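You operate a simulated robot arm through the tools that you are given. There is no shell and no other tool. Be economical: measure what you need, move in short steps, check, and stop when the job is done.

Carry out the task below with a simulated robot arm. There is one attempt and no reset: what you move stays moved.

TASK
Pull the top kitchen drawer open.
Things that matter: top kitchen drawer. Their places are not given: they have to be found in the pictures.

It is judged by the outcome, as a careful person would: the job done as asked, and still so three seconds after it is handed in. It fails if anything else is knocked over, pushed out of place, dropped, spilled or broken.

THE ROBOT
A 6-joint arm with a two-finger parallel gripper, fixed in place. Base frame: the origin is at the foot of the arm, x ahead of it, y to its left, z up. Lengths are in m, angles in degrees, forces in N, time in s.
With the tool pointing down near the work surface it reaches from about 0.24 to 0.66 m from the base axis. Its first joint turns from -66.0 to 66.0 degrees. Payload 2.9 kg.
Tool frame: the origin (TCP) lies between the finger pads and is the grasp point; the fingertips stand 0.03 m ahead of it; z points along the fingers, y is the line along which they close. The gripper opens to 0.11 m. The fingers are 0.02 m wide and 0.01 m thick; the gripper's body (0.048 by 0.112 m) begins 0.055 m behind the TCP.
Orientation is that of the tool frame in the base frame, as [roll, pitch, yaw] about the fixed x, y, z axes, in that order (R = Rz(yaw) Ry(pitch) Rx(roll)). With the fingers straight down and closing along the base's y, the tool's x points along the base's -x, its y along +y and its z along -z.

THE INTERFACE
- The arm moves only by the tool drive_tool. Its arguments are lists of equal length, an entry for each row: "translation": the shift along the tool's x, y, z in mm, a list of three; "dr": the turn, a rotation vector about the tool's x, y, z in degrees, a list of three; "gripper": the gripper command, from -1 (shut) to 1 (fully open), values between in proportion. In form: {"translation": [[tx, ty, tz], ...], "dr": [[wx, wy, wz], ...], "gripper": [gripper, ...]}. A call has 1 to 12 rows; each row shifts and turns the commanded pose from where the row before left it, along the tool's axes as they then stand. A row lasts 0.2 s, in which the tool goes at most 0.05 m and 8.6 degrees; a call with a longer step from one row to the next is refused whole, and so is a gripper value outside its range. A pose out of reach is approached as far as the arm can. The call stops where the force on the tool passes 40 N (or 10 N more than at its start, if that is more) or the arm is blocked; 0.2 s more then pass. The fingers move at their own pace (about 0.108 m/s each) and stop on an object; they squeeze with about 33 N. The grip force told is the motor's: it shows also when the fingers shut on nothing. Time passes only in rows, and 0.2 s behind the last, so rows that do not move let the fingers close. It gives the time, the measured TCP pose, the force on the tool (base axes), the opening and the grip force at its end, in the units of the frame above (readings bear some noise), and new pictures: "views" is both (left out), scene, wrist or none.
- Cameras (640 x 400 px; columns grow to the right, rows downward): "scene" is fixed at [0.0636, 0.4272, 1.3752]; the picture's right is [-0.86, -0.51, 0.00], its down [-0.34, 0.57, -0.75] and it looks along [0.38, -0.64, -0.66] (base axes); focal length 315 px, centre (320, 200). "wrist" rides on the gripper at [-0.036, 0, -0.057] in the tool frame; the picture's right is [0.00, -1.00, 0.00], its down [0.97, 0.00, -0.24] and it looks along [0.24, 0.00, 0.97] (tool axes); focal length 218 px, centre (320, 200).
- locate(camera, pixels): for up to 12 pixels [column, row] of the newest picture of that camera ("zoom" is the newest enlarged one), the place [x, y, z] in the base frame of the surface seen there, good to about 0.002 m. No time passes.
- enlarge(camera, box): a new picture of the part [left, top, right, bottom] of that camera's present view, enlarged. No time passes.
- job_done(): hands the job in; it is judged then, once.

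Work in short steps. Measure before you move; look again where a grasp or a placing could have gone wrong, and mend it. You have 60 turns and 120 pictures in all, those below and enlarged ones among them. Open the gripper and draw the arm clear of the work before you hand the job in, unless the task says otherwise; then end with one line.

The tools are called after "Call:" by a JSON object that holds its "op" and its "data". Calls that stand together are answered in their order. drive_tool: Moves the arm, as the interface text tells. Its arguments: {"type":"object","properties":{"translation":{"type":"array"},"dr":{"type":"array"},"gripper":{"type":"array"},"views":{"type":"string","enum":["both","scene","wrist","none"]}},"required":["translation","dr","gripper"]} The other tools are called the same way: locate (camera, pixels) gives the place of the surface under pixels of a picture; enlarge (camera, box) takes an enlarged picture of a part of a camera's view; job_done () hands the job in.

At the start:

```text
clock: 0.0
ee_pos: [0.381, -0.3673, 0.9671]
tcp_rot: [180.0, 0.0, -179.9]
contact_force: [-0.3, -0.1, 0.8]
finger_gap: 0.11
grip_force: 0.2
```

scene: 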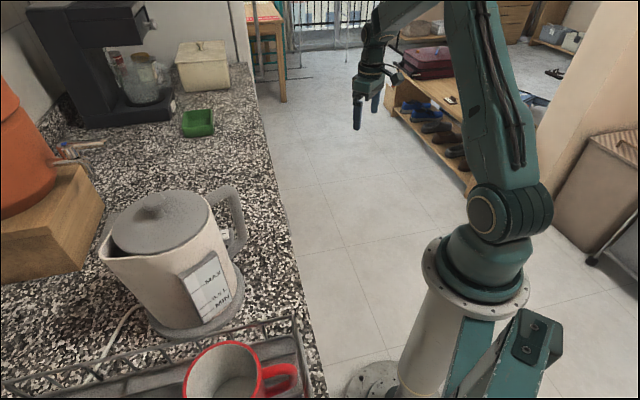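
wrist: 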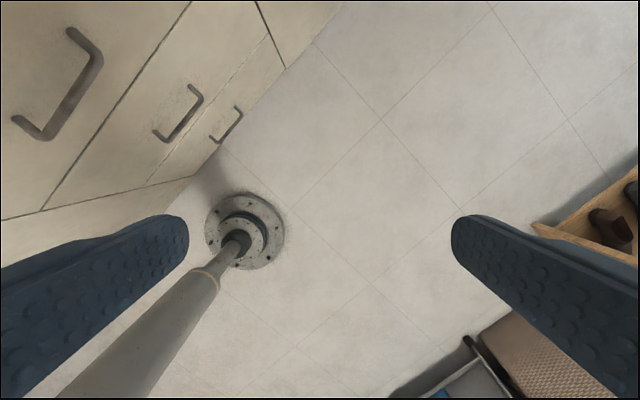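

The wrist picture shows three handles at upper left; I measure the handles and the drawer fronts.

Call:
{"op": "locate", "data": {"camera": "wrist", "pixels": [[70, 35], [98, 60], [75, 100], [45, 135], [18, 120], [197, 90], [180, 130], [158, 135], [240, 110], [40, 70], [50, 200], [200, 15]]}}

Call:
{"op": "enlarge", "data": {"camera": "wrist", "box": [0, 0, 320, 200]}}

```text
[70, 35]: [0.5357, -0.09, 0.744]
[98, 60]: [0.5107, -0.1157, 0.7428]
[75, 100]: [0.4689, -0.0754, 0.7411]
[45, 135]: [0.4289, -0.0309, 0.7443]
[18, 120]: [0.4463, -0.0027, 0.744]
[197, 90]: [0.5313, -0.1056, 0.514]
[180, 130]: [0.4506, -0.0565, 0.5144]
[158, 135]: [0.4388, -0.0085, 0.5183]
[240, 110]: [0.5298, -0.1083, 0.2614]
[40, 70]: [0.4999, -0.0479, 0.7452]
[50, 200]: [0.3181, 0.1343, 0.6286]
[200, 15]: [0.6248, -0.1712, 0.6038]
```

```text
2.00 times, centred on (160, 100) of wrist
```

zoom: 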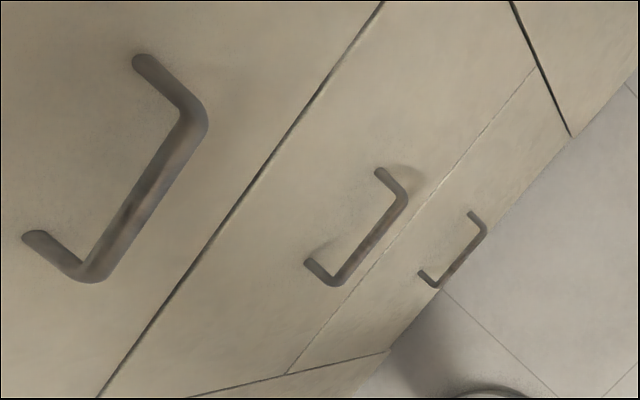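

Top handle is the one at z≈0.74. I measure its bar, the face and the counter edge more finely.

Call:
{"op": "locate", "data": {"camera": "zoom", "pixels": [[193, 122], [165, 170], [138, 205], [110, 245], [90, 270], [30, 100], [300, 30], [100, 130], [60, 180], [370, 20], [110, 380], [200, 60]]}}

Call:
{"op": "locate", "data": {"camera": "scene", "pixels": [[250, 80], [262, 130], [280, 200], [298, 280], [305, 330], [240, 130], [272, 130], [290, 200]]}}

```text
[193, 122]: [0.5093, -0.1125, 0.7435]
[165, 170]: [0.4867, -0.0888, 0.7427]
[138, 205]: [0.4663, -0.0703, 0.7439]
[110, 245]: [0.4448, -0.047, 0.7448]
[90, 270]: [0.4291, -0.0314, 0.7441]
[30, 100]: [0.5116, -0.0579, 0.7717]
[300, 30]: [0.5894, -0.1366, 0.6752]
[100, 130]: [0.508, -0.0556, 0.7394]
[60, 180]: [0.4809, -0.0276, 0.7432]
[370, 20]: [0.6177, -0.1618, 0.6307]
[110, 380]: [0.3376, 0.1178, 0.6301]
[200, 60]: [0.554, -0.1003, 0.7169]
```

```text
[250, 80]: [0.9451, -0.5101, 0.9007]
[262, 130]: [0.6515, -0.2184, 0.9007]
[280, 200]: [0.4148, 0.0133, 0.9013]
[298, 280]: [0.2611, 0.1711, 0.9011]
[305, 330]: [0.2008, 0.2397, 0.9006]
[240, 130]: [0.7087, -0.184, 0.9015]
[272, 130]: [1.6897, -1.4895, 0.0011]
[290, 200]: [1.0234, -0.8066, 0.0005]
```

Counter edge lies at n=(x+y)/√2≈0.306, z 0.90; the face at n≈0.320; the bar centre is about (0.468,-0.072,0.738), running along (-1,1). I'll yaw 45° and shift alongside the handle.

Call:
{"op": "drive_tool", "data": {"translation": [[0, 0, 0], [0, 0, 0], [0, 0, 0], [0, 0, 0], [0, 0, 0], [0, 0, 0], [37, 22, 0], [37, 22, 0], [37, 22, 0], [36, 24, 0]], "dr": [[0, 0, 7.5], [0, 0, 7.5], [0, 0, 7.5], [0, 0, 7.5], [0, 0, 7.5], [0, 0, 7.5], [0, 0, 0], [0, 0, 0], [0, 0, 0], [0, 0, 0]], "gripper": [1, 1, 1, 1, 1, 1, 1, 1, 1, 1]}}

```text
clock: 2.2
ee_pos: [0.3407, -0.1995, 0.9682]
tcp_rot: [180.0, 0.0, 134.9]
contact_force: [1.5, 1.3, -0.2]
finger_gap: 0.1101
grip_force: 0.0
```

scene: 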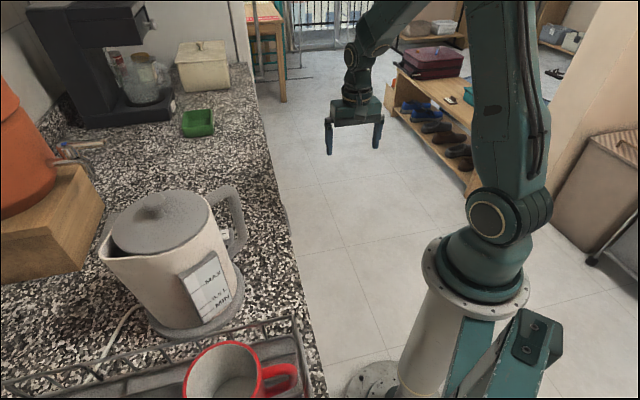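
wrist: 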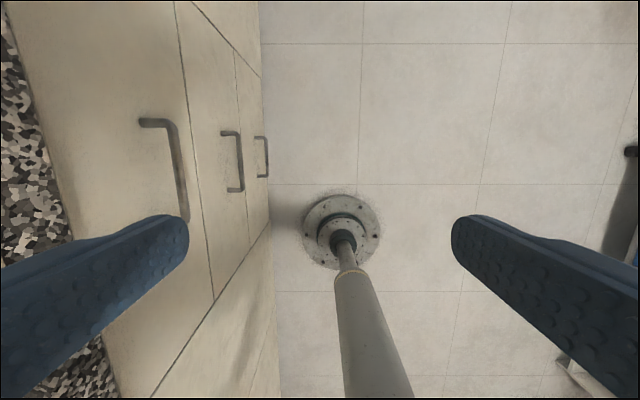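

Aligned as expected (bar is vertical in the wrist picture). Now tilt the tool to horizontal, facing the drawer.

Call:
{"op": "drive_tool", "data": {"translation": [[0, 0, 0], [0, 0, 0], [0, 0, 0], [0, 0, 0], [0, 0, 0], [0, 0, 0], [0, 0, 0], [0, 0, 0], [0, 0, 0], [0, 0, 0], [0, 0, 0]], "dr": [[-8.2, 0, 0], [-8.2, 0, 0], [-8.2, 0, 0], [-8.2, 0, 0], [-8.2, 0, 0], [-8.2, 0, 0], [-8.2, 0, 0], [-8.2, 0, 0], [-8.2, 0, 0], [-8.2, 0, 0], [-8, 0, 0]], "gripper": [1, 1, 1, 1, 1, 1, 1, 1, 1, 1, 1]}}

```text
clock: 4.6
ee_pos: [0.3648, -0.1774, 0.9608]
tcp_rot: [98.5, 0.0, 134.9]
contact_force: [0.7, -0.2, 0.0]
finger_gap: 0.1101
grip_force: 0.0
out of reach, approached as far as the arm can: row 8, 9, 10, 11
```

scene: 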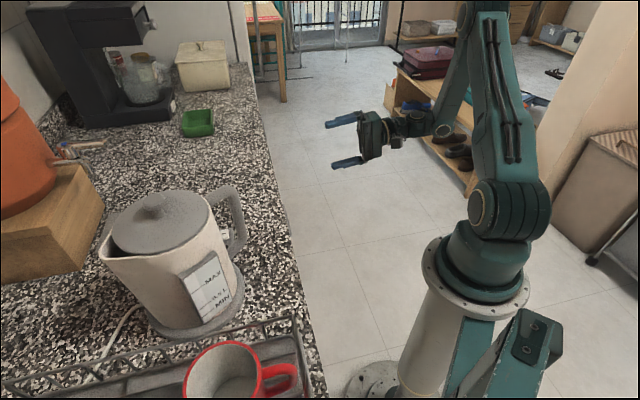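
wrist: 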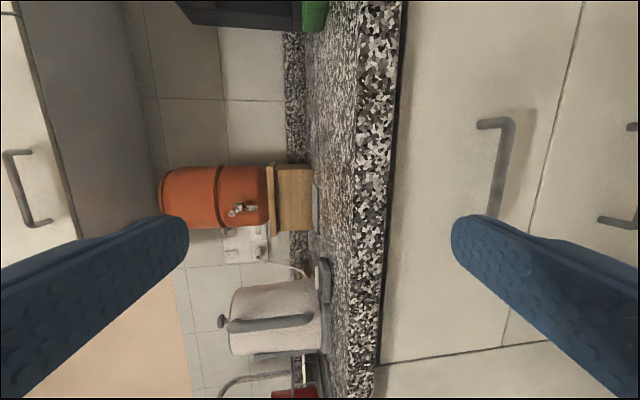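

There is another handle at left (20,190), above the counter. I check what it is before choosing.

Call:
{"op": "locate", "data": {"camera": "wrist", "pixels": [[20, 190], [40, 150], [15, 90], [80, 100], [495, 170], [460, 100]]}}

Call:
{"op": "enlarge", "data": {"camera": "wrist", "box": [0, 0, 320, 260]}}

```text
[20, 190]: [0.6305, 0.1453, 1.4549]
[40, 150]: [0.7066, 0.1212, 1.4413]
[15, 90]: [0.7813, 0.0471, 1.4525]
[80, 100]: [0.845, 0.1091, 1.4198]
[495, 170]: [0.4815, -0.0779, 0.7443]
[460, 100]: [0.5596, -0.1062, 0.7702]
```

```text
1.54 times, centred on (160, 130) of wrist
```

zoom: 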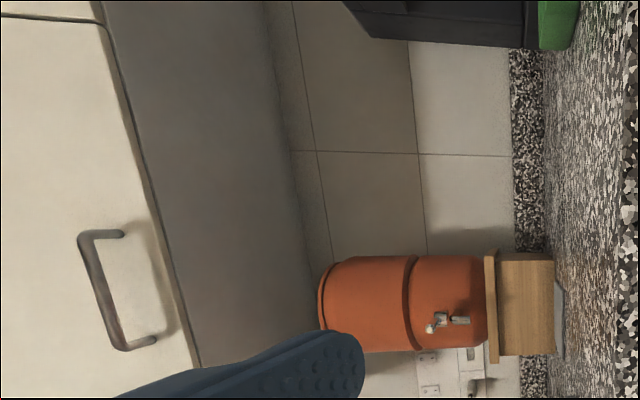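

That's a wall cupboard at z≈1.45; the base unit's top drawer is the target. The arm stops at ~8° below horizontal; I'll use a tilt of ~25° below horizontal with partially closed gripper, checking how the command responds.

Call:
{"op": "drive_tool", "data": {"translation": [[0, 0, 0], [0, 0, 0], [0, 0, 0]], "dr": [[8.3, 0, 0], [8.3, 0, 0], [0, 0, 0]], "gripper": [0, -0.2, -0.2], "views": "none"}}

```text
clock: 5.4
ee_pos: [0.3638, -0.1755, 0.9624]
tcp_rot: [115.3, 0.0, 134.7]
contact_force: [0.2, 0.3, 0.3]
finger_gap: 0.0437
grip_force: 0.0
```

Command was clamped to the reached pose, good. Now descend to a pre-grasp 90 mm back along the tool axis.

Call:
{"op": "drive_tool", "data": {"translation": [[0, -28, 25.1], [0, -28, 25.1], [0, -28, 25.1], [0, -28, 25.1], [0, -28, 25.1], [0, 0, 0]], "dr": [[0, 0, 0], [0, 0, 0], [0, 0, 0], [0, 0, 0], [0, 0, 0], [0, 0, 0]], "gripper": [-0.2, -0.2, -0.2, -0.2, -0.2, -0.2]}}

```text
clock: 6.8
ee_pos: [0.4041, -0.1355, 0.7825]
tcp_rot: [115.2, 0.0, 134.8]
contact_force: [0.9, 0.3, -0.5]
finger_gap: 0.044
grip_force: 0.1
```

scene: 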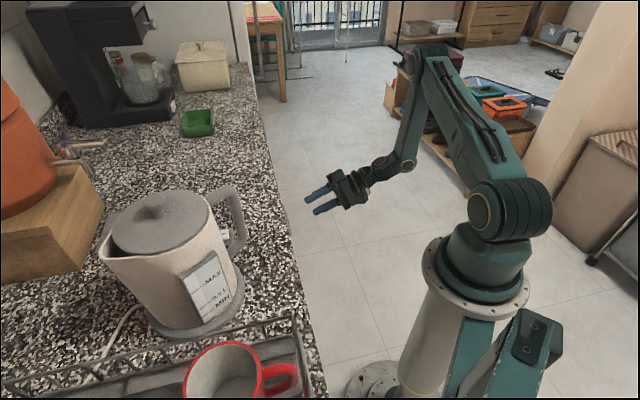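
wrist: 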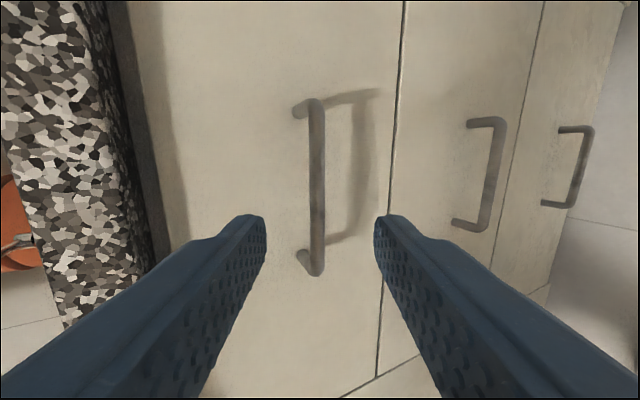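

The bar (col 316) is centred between the fingers. Advance 86 mm along the tool axis.

Call:
{"op": "drive_tool", "data": {"translation": [[0, 0, 22], [0, 0, 22], [0, 0, 22], [0, 0, 20], [0, 0, 0]], "dr": [[0, 0, 0], [0, 0, 0], [0, 0, 0], [0, 0, 0], [0, 0, 0]], "gripper": [-0.2, -0.2, -0.2, -0.2, -0.2]}}

```text
clock: 8.0
ee_pos: [0.4585, -0.0812, 0.746]
tcp_rot: [115.2, 0.0, 134.7]
contact_force: [0.4, -0.4, -0.5]
finger_gap: 0.0442
grip_force: 0.0
```

scene: 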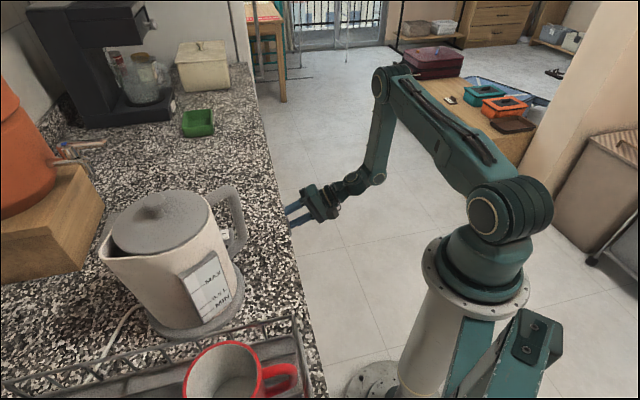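
wrist: 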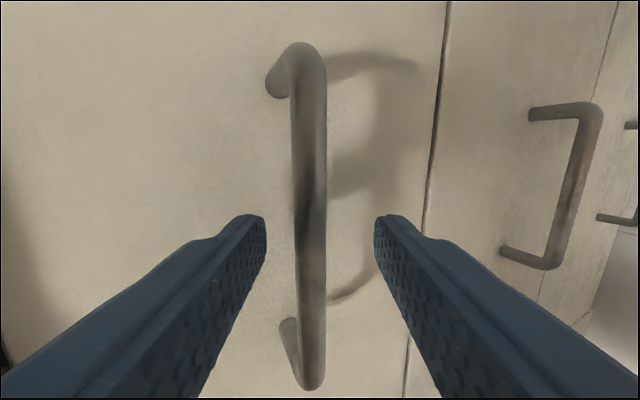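

No contact, bar between the fingers. Close on it.

Call:
{"op": "drive_tool", "data": {"translation": [[0, 1.5, 0], [0, 0, 0], [0, 0, 0], [0, 0, 0]], "dr": [[0, 0, 0], [0, 0, 0], [0, 0, 0], [0, 0, 0]], "gripper": [-0.6, -1, -1, -1], "views": "wrist"}}

```text
clock: 9.0
ee_pos: [0.4593, -0.081, 0.7484]
tcp_rot: [114.7, 0.1, 134.8]
contact_force: [0.5, 3.3, 21.4]
finger_gap: 0.0117
grip_force: 44.9
```

wrist: 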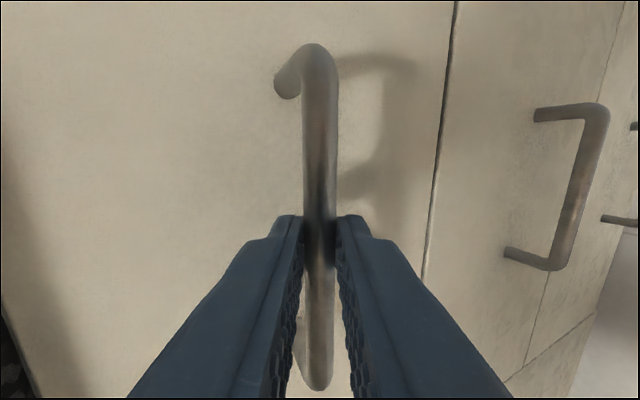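

Grip is firm (11.7 mm gap). The bar pushes up 21 N, so I shift up 2 mm to relieve it and begin pulling horizontally outward.

Call:
{"op": "drive_tool", "data": {"translation": [[0, 2, 0], [0, -4.2, -9.1], [0, -4.2, -9.1], [0, -6.3, -13.6], [0, -6.3, -13.6]], "dr": [[0, 0, 0], [0, 0, 0], [0, 0, 0], [0, 0, 0], [0, 0, 0]], "gripper": [-1, -1, -1, -1, -1]}}

```text
clock: 10.2
ee_pos: [0.4241, -0.117, 0.7485]
tcp_rot: [115.3, -0.2, 134.8]
contact_force: [-6.8, 9.7, 6.5]
finger_gap: 0.0116
grip_force: 45.0
```

scene: 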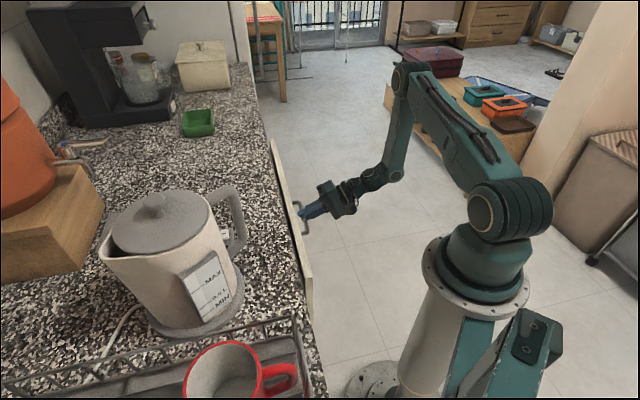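
wrist: 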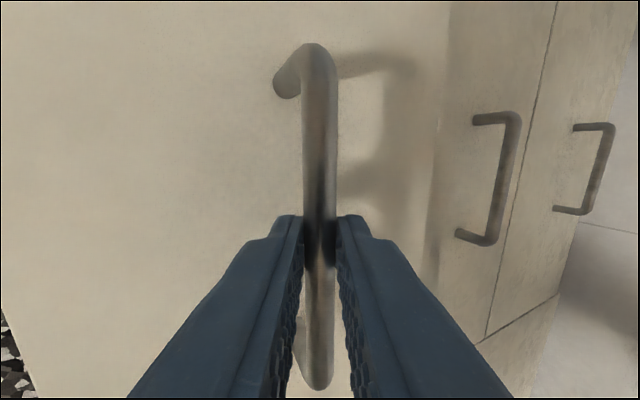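

The drawer is out 50 mm and moving smoothly. I check the drawer's near end relative to the robot's base.

Call:
{"op": "locate", "data": {"camera": "scene", "pixels": [[306, 290], [311, 312], [274, 142], [300, 250], [430, 270], [400, 350]]}}

Call:
{"op": "drive_tool", "data": {"translation": [[1, -8.5, -18.1], [0, -8.5, -18.1], [0, -8.5, -18.1], [0, -8.5, -18.1], [0, 0, 0]], "dr": [[0, 0, 0], [0, 0, 0], [0, 0, 0], [0, 0, 0], [0, 0, 0]], "gripper": [-1, -1, -1, -1, -1]}}

```text
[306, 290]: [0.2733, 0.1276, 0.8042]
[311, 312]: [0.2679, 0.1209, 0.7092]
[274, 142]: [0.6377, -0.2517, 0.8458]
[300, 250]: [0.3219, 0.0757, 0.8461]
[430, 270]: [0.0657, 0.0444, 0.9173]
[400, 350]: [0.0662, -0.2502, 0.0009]
```

```text
clock: 11.4
ee_pos: [0.3675, -0.1735, 0.7478]
tcp_rot: [115.3, 0.0, 134.8]
contact_force: [-11.6, 9.6, 6.0]
finger_gap: 0.0117
grip_force: 45.0
```

scene: 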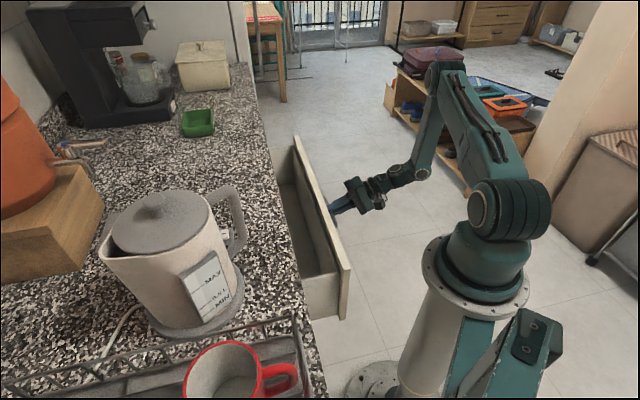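
wrist: 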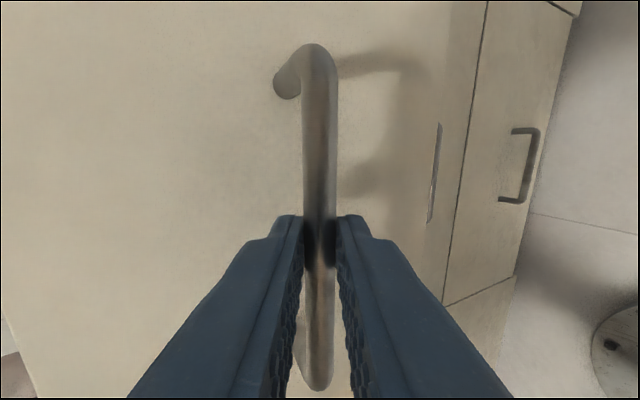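

Open 130 mm; drawer end at s≈-0.10, robot column radius ≈0.08, so it stays beside the column. Continue pulling 70 mm and look.

Call:
{"op": "drive_tool", "data": {"translation": [[2, -7.7, -16.3], [0, -7.7, -16.3], [0, -7.7, -16.3], [0, -7.7, -16.3], [0, 0, 0]], "dr": [[0, 0, 0], [0, 0, 0], [0, 0, 0], [0, 0, 0], [0, 0, 0]], "gripper": [-1, -1, -1, -1, -1]}}

```text
clock: 12.5
ee_pos: [0.3489, -0.1935, 0.7485]
tcp_rot: [115.0, -0.9, 135.7]
contact_force: [-5.0, 1.8, 2.3]
finger_gap: 0.0116
grip_force: 44.8
out of reach, approached as far as the arm can: row 2, 3, 4
stopped in row 5: the force on the tool passed its limit (the readings are from after the stop); the commanded pose is now the measured one
```

scene: 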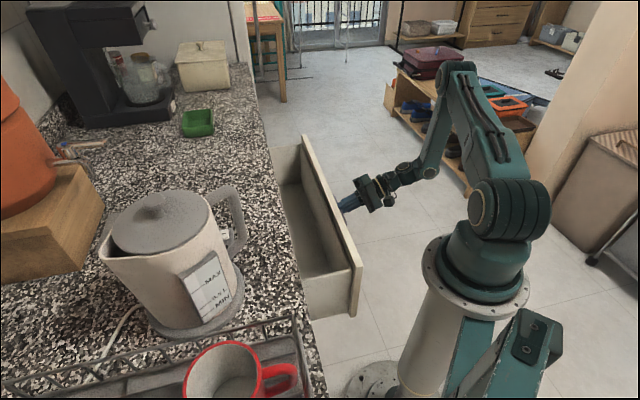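
wrist: 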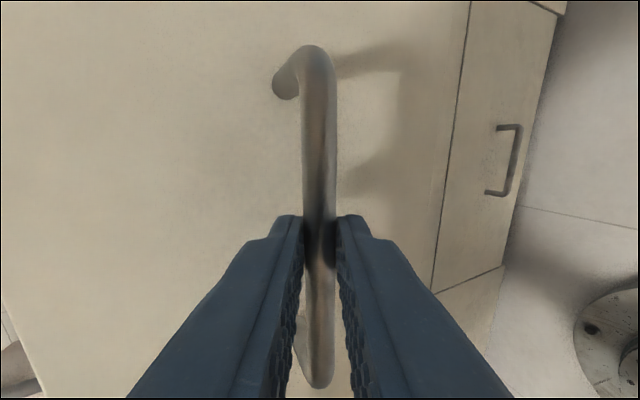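

Opened ~160 mm, limited by reach at this tilt. I loosen the grip, tilt the tool further down about the bar, and regrip to pull further.

Call:
{"op": "drive_tool", "data": {"translation": [[0, 0, 0], [0, 0, 0], [0, 1.5, 0], [0, 1.5, 0], [0, 1.5, 0], [0, 1.5, 0], [0, 1.5, 0], [0, 0, 0]], "dr": [[0, 0, 0], [0, 0, 0], [7, 0, 0], [7, 0, 0], [7, 0, 0], [7, 0, 0], [7, 0, 0], [0, 0, 0]], "gripper": [-0.45, -0.45, -0.45, -0.45, -0.45, -0.45, -0.45, -0.45]}}

```text
clock: 14.3
ee_pos: [0.3522, -0.1909, 0.7544]
tcp_rot: [150.3, -1.0, 135.7]
contact_force: [0.5, 0.0, 0.4]
finger_gap: 0.0302
grip_force: 0.2
```

scene: 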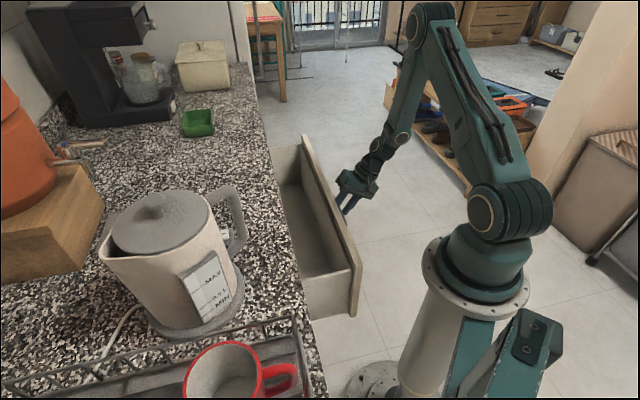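
wrist: 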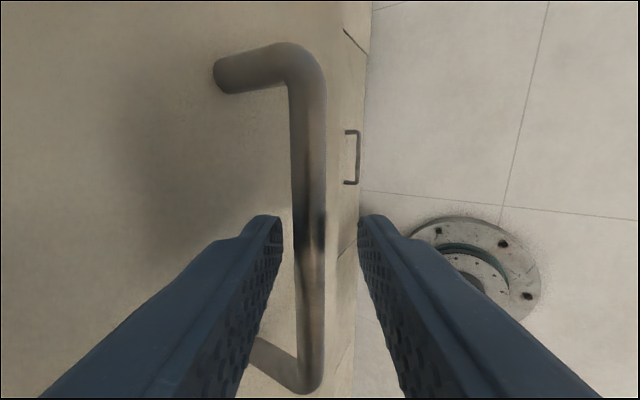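

Nice clearance. Seat slightly deeper, close, and pull horizontally again.

Call:
{"op": "drive_tool", "data": {"translation": [[0, 1.5, 5], [0, 0, 0], [0, 0, 0], [0, -8.7, -5], [0, -13, -7.5], [0, -13, -7.5], [0, 0, 0]], "dr": [[0, 0, 0], [0, 0, 0], [0, 0, 0], [0, 0, 0], [0, 0, 0], [0, 0, 0], [0, 0, 0]], "gripper": [-0.45, -1, -1, -1, -1, -1, -1]}}

```text
clock: 15.9
ee_pos: [0.3274, -0.2172, 0.7512]
tcp_rot: [150.1, -0.7, 135.6]
contact_force: [-3.4, 3.2, 24.8]
finger_gap: 0.0116
grip_force: 44.8
```

scene: 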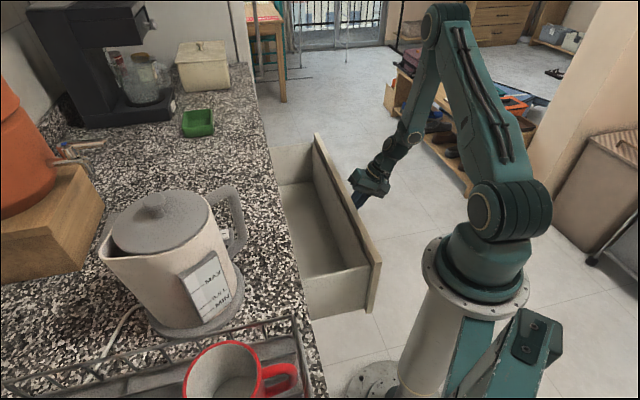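
wrist: 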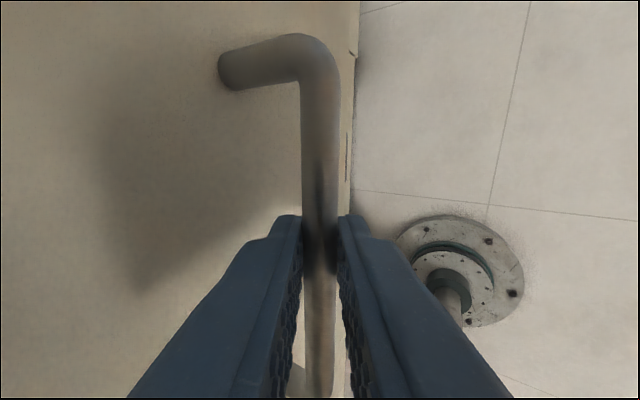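

Now ~195 mm out. Relieve the vertical load and pull ~45 mm more.

Call:
{"op": "drive_tool", "data": {"translation": [[0, 1, -1.7], [0, -13, -7.5], [0, -13, -7.5], [0, -13, -7.5], [0, 0, 0]], "dr": [[0, 0, 0], [0, 0, 0], [0, 0, 0], [0, 0, 0], [0, 0, 0]], "gripper": [-1, -1, -1, -1, -1]}}

```text
clock: 17.1
ee_pos: [0.2939, -0.249, 0.7508]
tcp_rot: [150.2, -0.9, 135.5]
contact_force: [2.0, -1.3, -30.0]
finger_gap: 0.0118
grip_force: 45.1
```

scene: 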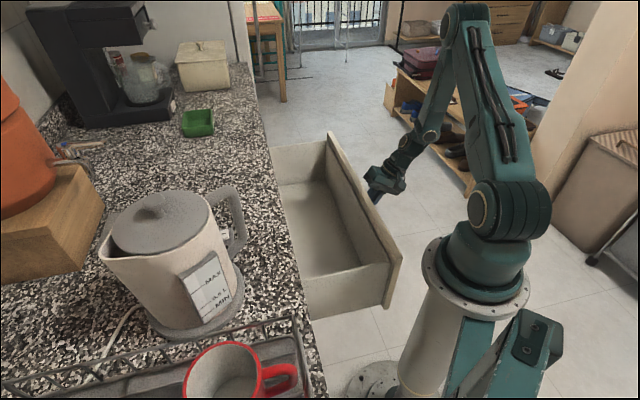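
wrist: 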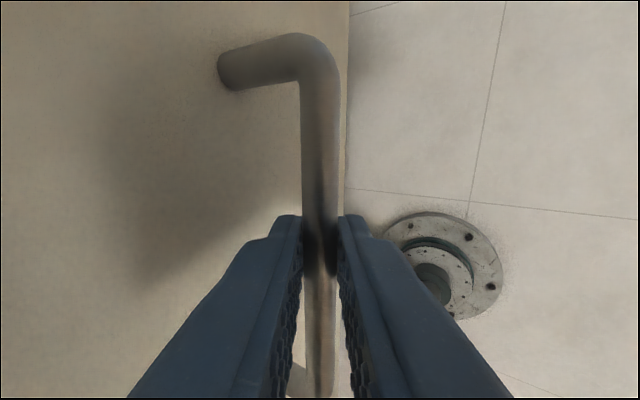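

About 240 mm out. Check clearance between the drawer corner and the robot column.

Call:
{"op": "locate", "data": {"camera": "scene", "pixels": [[401, 258], [388, 305], [330, 135], [427, 320], [412, 360], [425, 265], [436, 300], [300, 200]]}}

Call:
{"op": "enlarge", "data": {"camera": "scene", "box": [240, 120, 480, 400]}}

```text
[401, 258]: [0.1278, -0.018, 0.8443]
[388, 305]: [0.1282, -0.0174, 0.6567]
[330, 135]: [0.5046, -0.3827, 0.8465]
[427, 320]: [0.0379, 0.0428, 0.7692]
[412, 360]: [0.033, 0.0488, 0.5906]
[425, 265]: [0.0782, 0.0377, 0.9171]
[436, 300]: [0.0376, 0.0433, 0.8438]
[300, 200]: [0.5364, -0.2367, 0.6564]
```

```text
1.43 times, centred on (360, 260) of scene
```

zoom: 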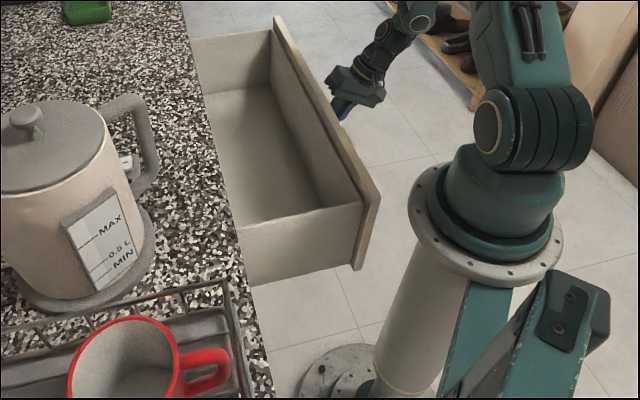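

The column is only 0.057 in radius and the drawer's end passes 45 mm beside it, so I can pull another ~60 mm.

Call:
{"op": "drive_tool", "data": {"translation": [[0, -0.5, 0.9], [0, -13, -7.5], [0, -13, -7.5], [0, -13, -7.5], [0, -13, -7.5], [0, 0, 0]], "dr": [[0, 0, 0], [0, 0, 0], [0, 0, 0], [0, 0, 0], [0, 0, 0], [0, 0, 0]], "gripper": [-1, -1, -1, -1, -1, -1]}}

```text
clock: 18.5
ee_pos: [0.2719, -0.2719, 0.7524]
tcp_rot: [149.9, -1.8, 135.8]
contact_force: [-23.6, 23.8, 1.3]
finger_gap: 0.0117
grip_force: 45.1
out of reach, approached as far as the arm can: row 4, 5
```

scene: 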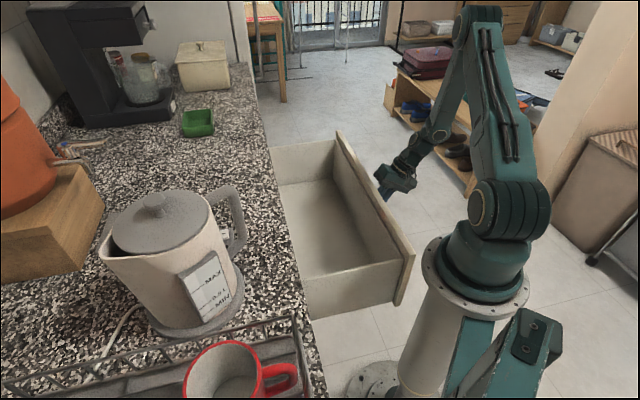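
wrist: 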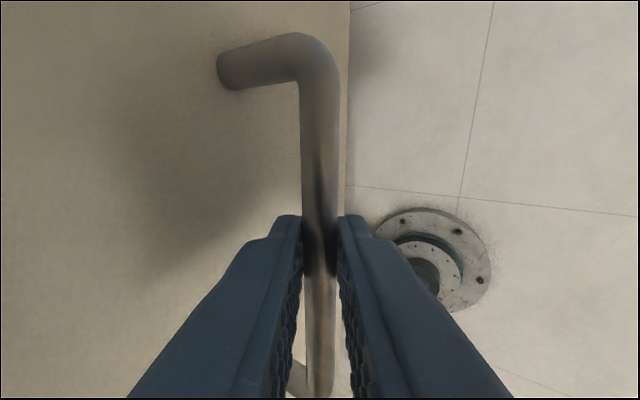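

About 275 mm out — at the arm's reach limit and plainly open. Release and back off along the tool axis in small steps.

Call:
{"op": "drive_tool", "data": {"translation": [[0, 0, 0], [0, 0, 0], [0, 0, -10], [0, 0, -15], [0, 0, -15], [0, 0, 0]], "dr": [[0, 0, 0], [0, 0, 0], [0, 0, 0], [0, 0, 0], [0, 0, 0], [0, 0, 0]], "gripper": [-0.4, -0.4, -0.4, -0.4, -0.4, -0.4]}}

```text
clock: 19.9
ee_pos: [0.2796, -0.2828, 0.7865]
tcp_rot: [150.2, -0.8, 135.6]
contact_force: [-0.1, 0.4, 0.0]
finger_gap: 0.0332
grip_force: 0.0
out of reach, approached as far as the arm can: row 3, 4, 5
```

scene: 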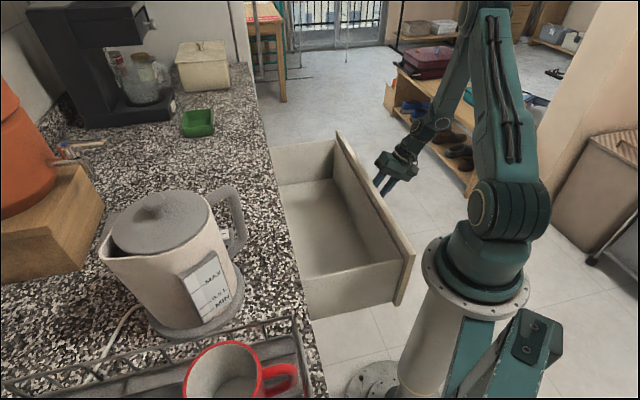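
wrist: 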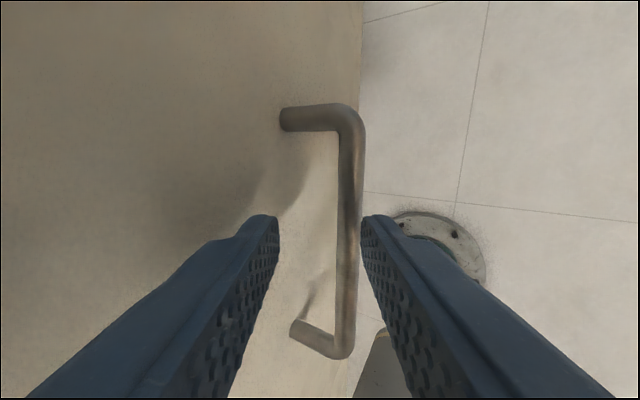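

Released; fingertips (z≈0.76) are above the bar. Move straight up and slightly away from the drawer.

Call:
{"op": "drive_tool", "data": {"translation": [[-6, 8, -17.5], [-10, 10, -21.7], [-10, 10, -21.7], [-10, 10, -21.7], [-10, 10, -21.7], [-10, 10, -21.7], [0, 0, 0]], "dr": [[0, 0, 0], [0, 0, 0], [0, 0, 0], [0, 0, 0], [0, 0, 0], [0, 0, 0], [0, 0, 0]], "gripper": [-0.4, -0.4, 0, 0.5, 1, 1, 1]}}

```text
clock: 21.5
ee_pos: [0.312, -0.3335, 0.9233]
tcp_rot: [150.3, -0.9, 135.6]
contact_force: [-0.6, -0.1, 0.2]
finger_gap: 0.11
grip_force: 0.0
```

scene: 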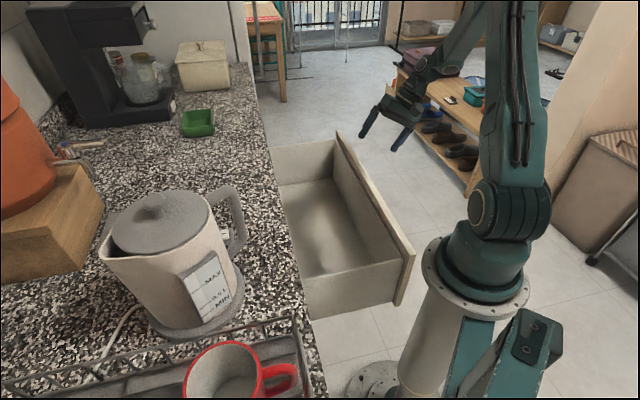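
wrist: 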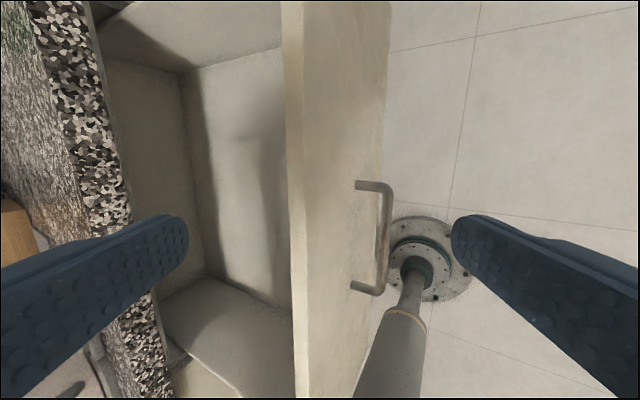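

The drawer stands open with its back wall near the counter edge, nothing else has moved, and the arm is clear. I hand it in.

Call:
{"op": "job_done", "data": {}}

```text
The job is handed in.
```

The top kitchen drawer is open by about 27 cm, nothing else was disturbed, and the arm is clear with its gripper open.
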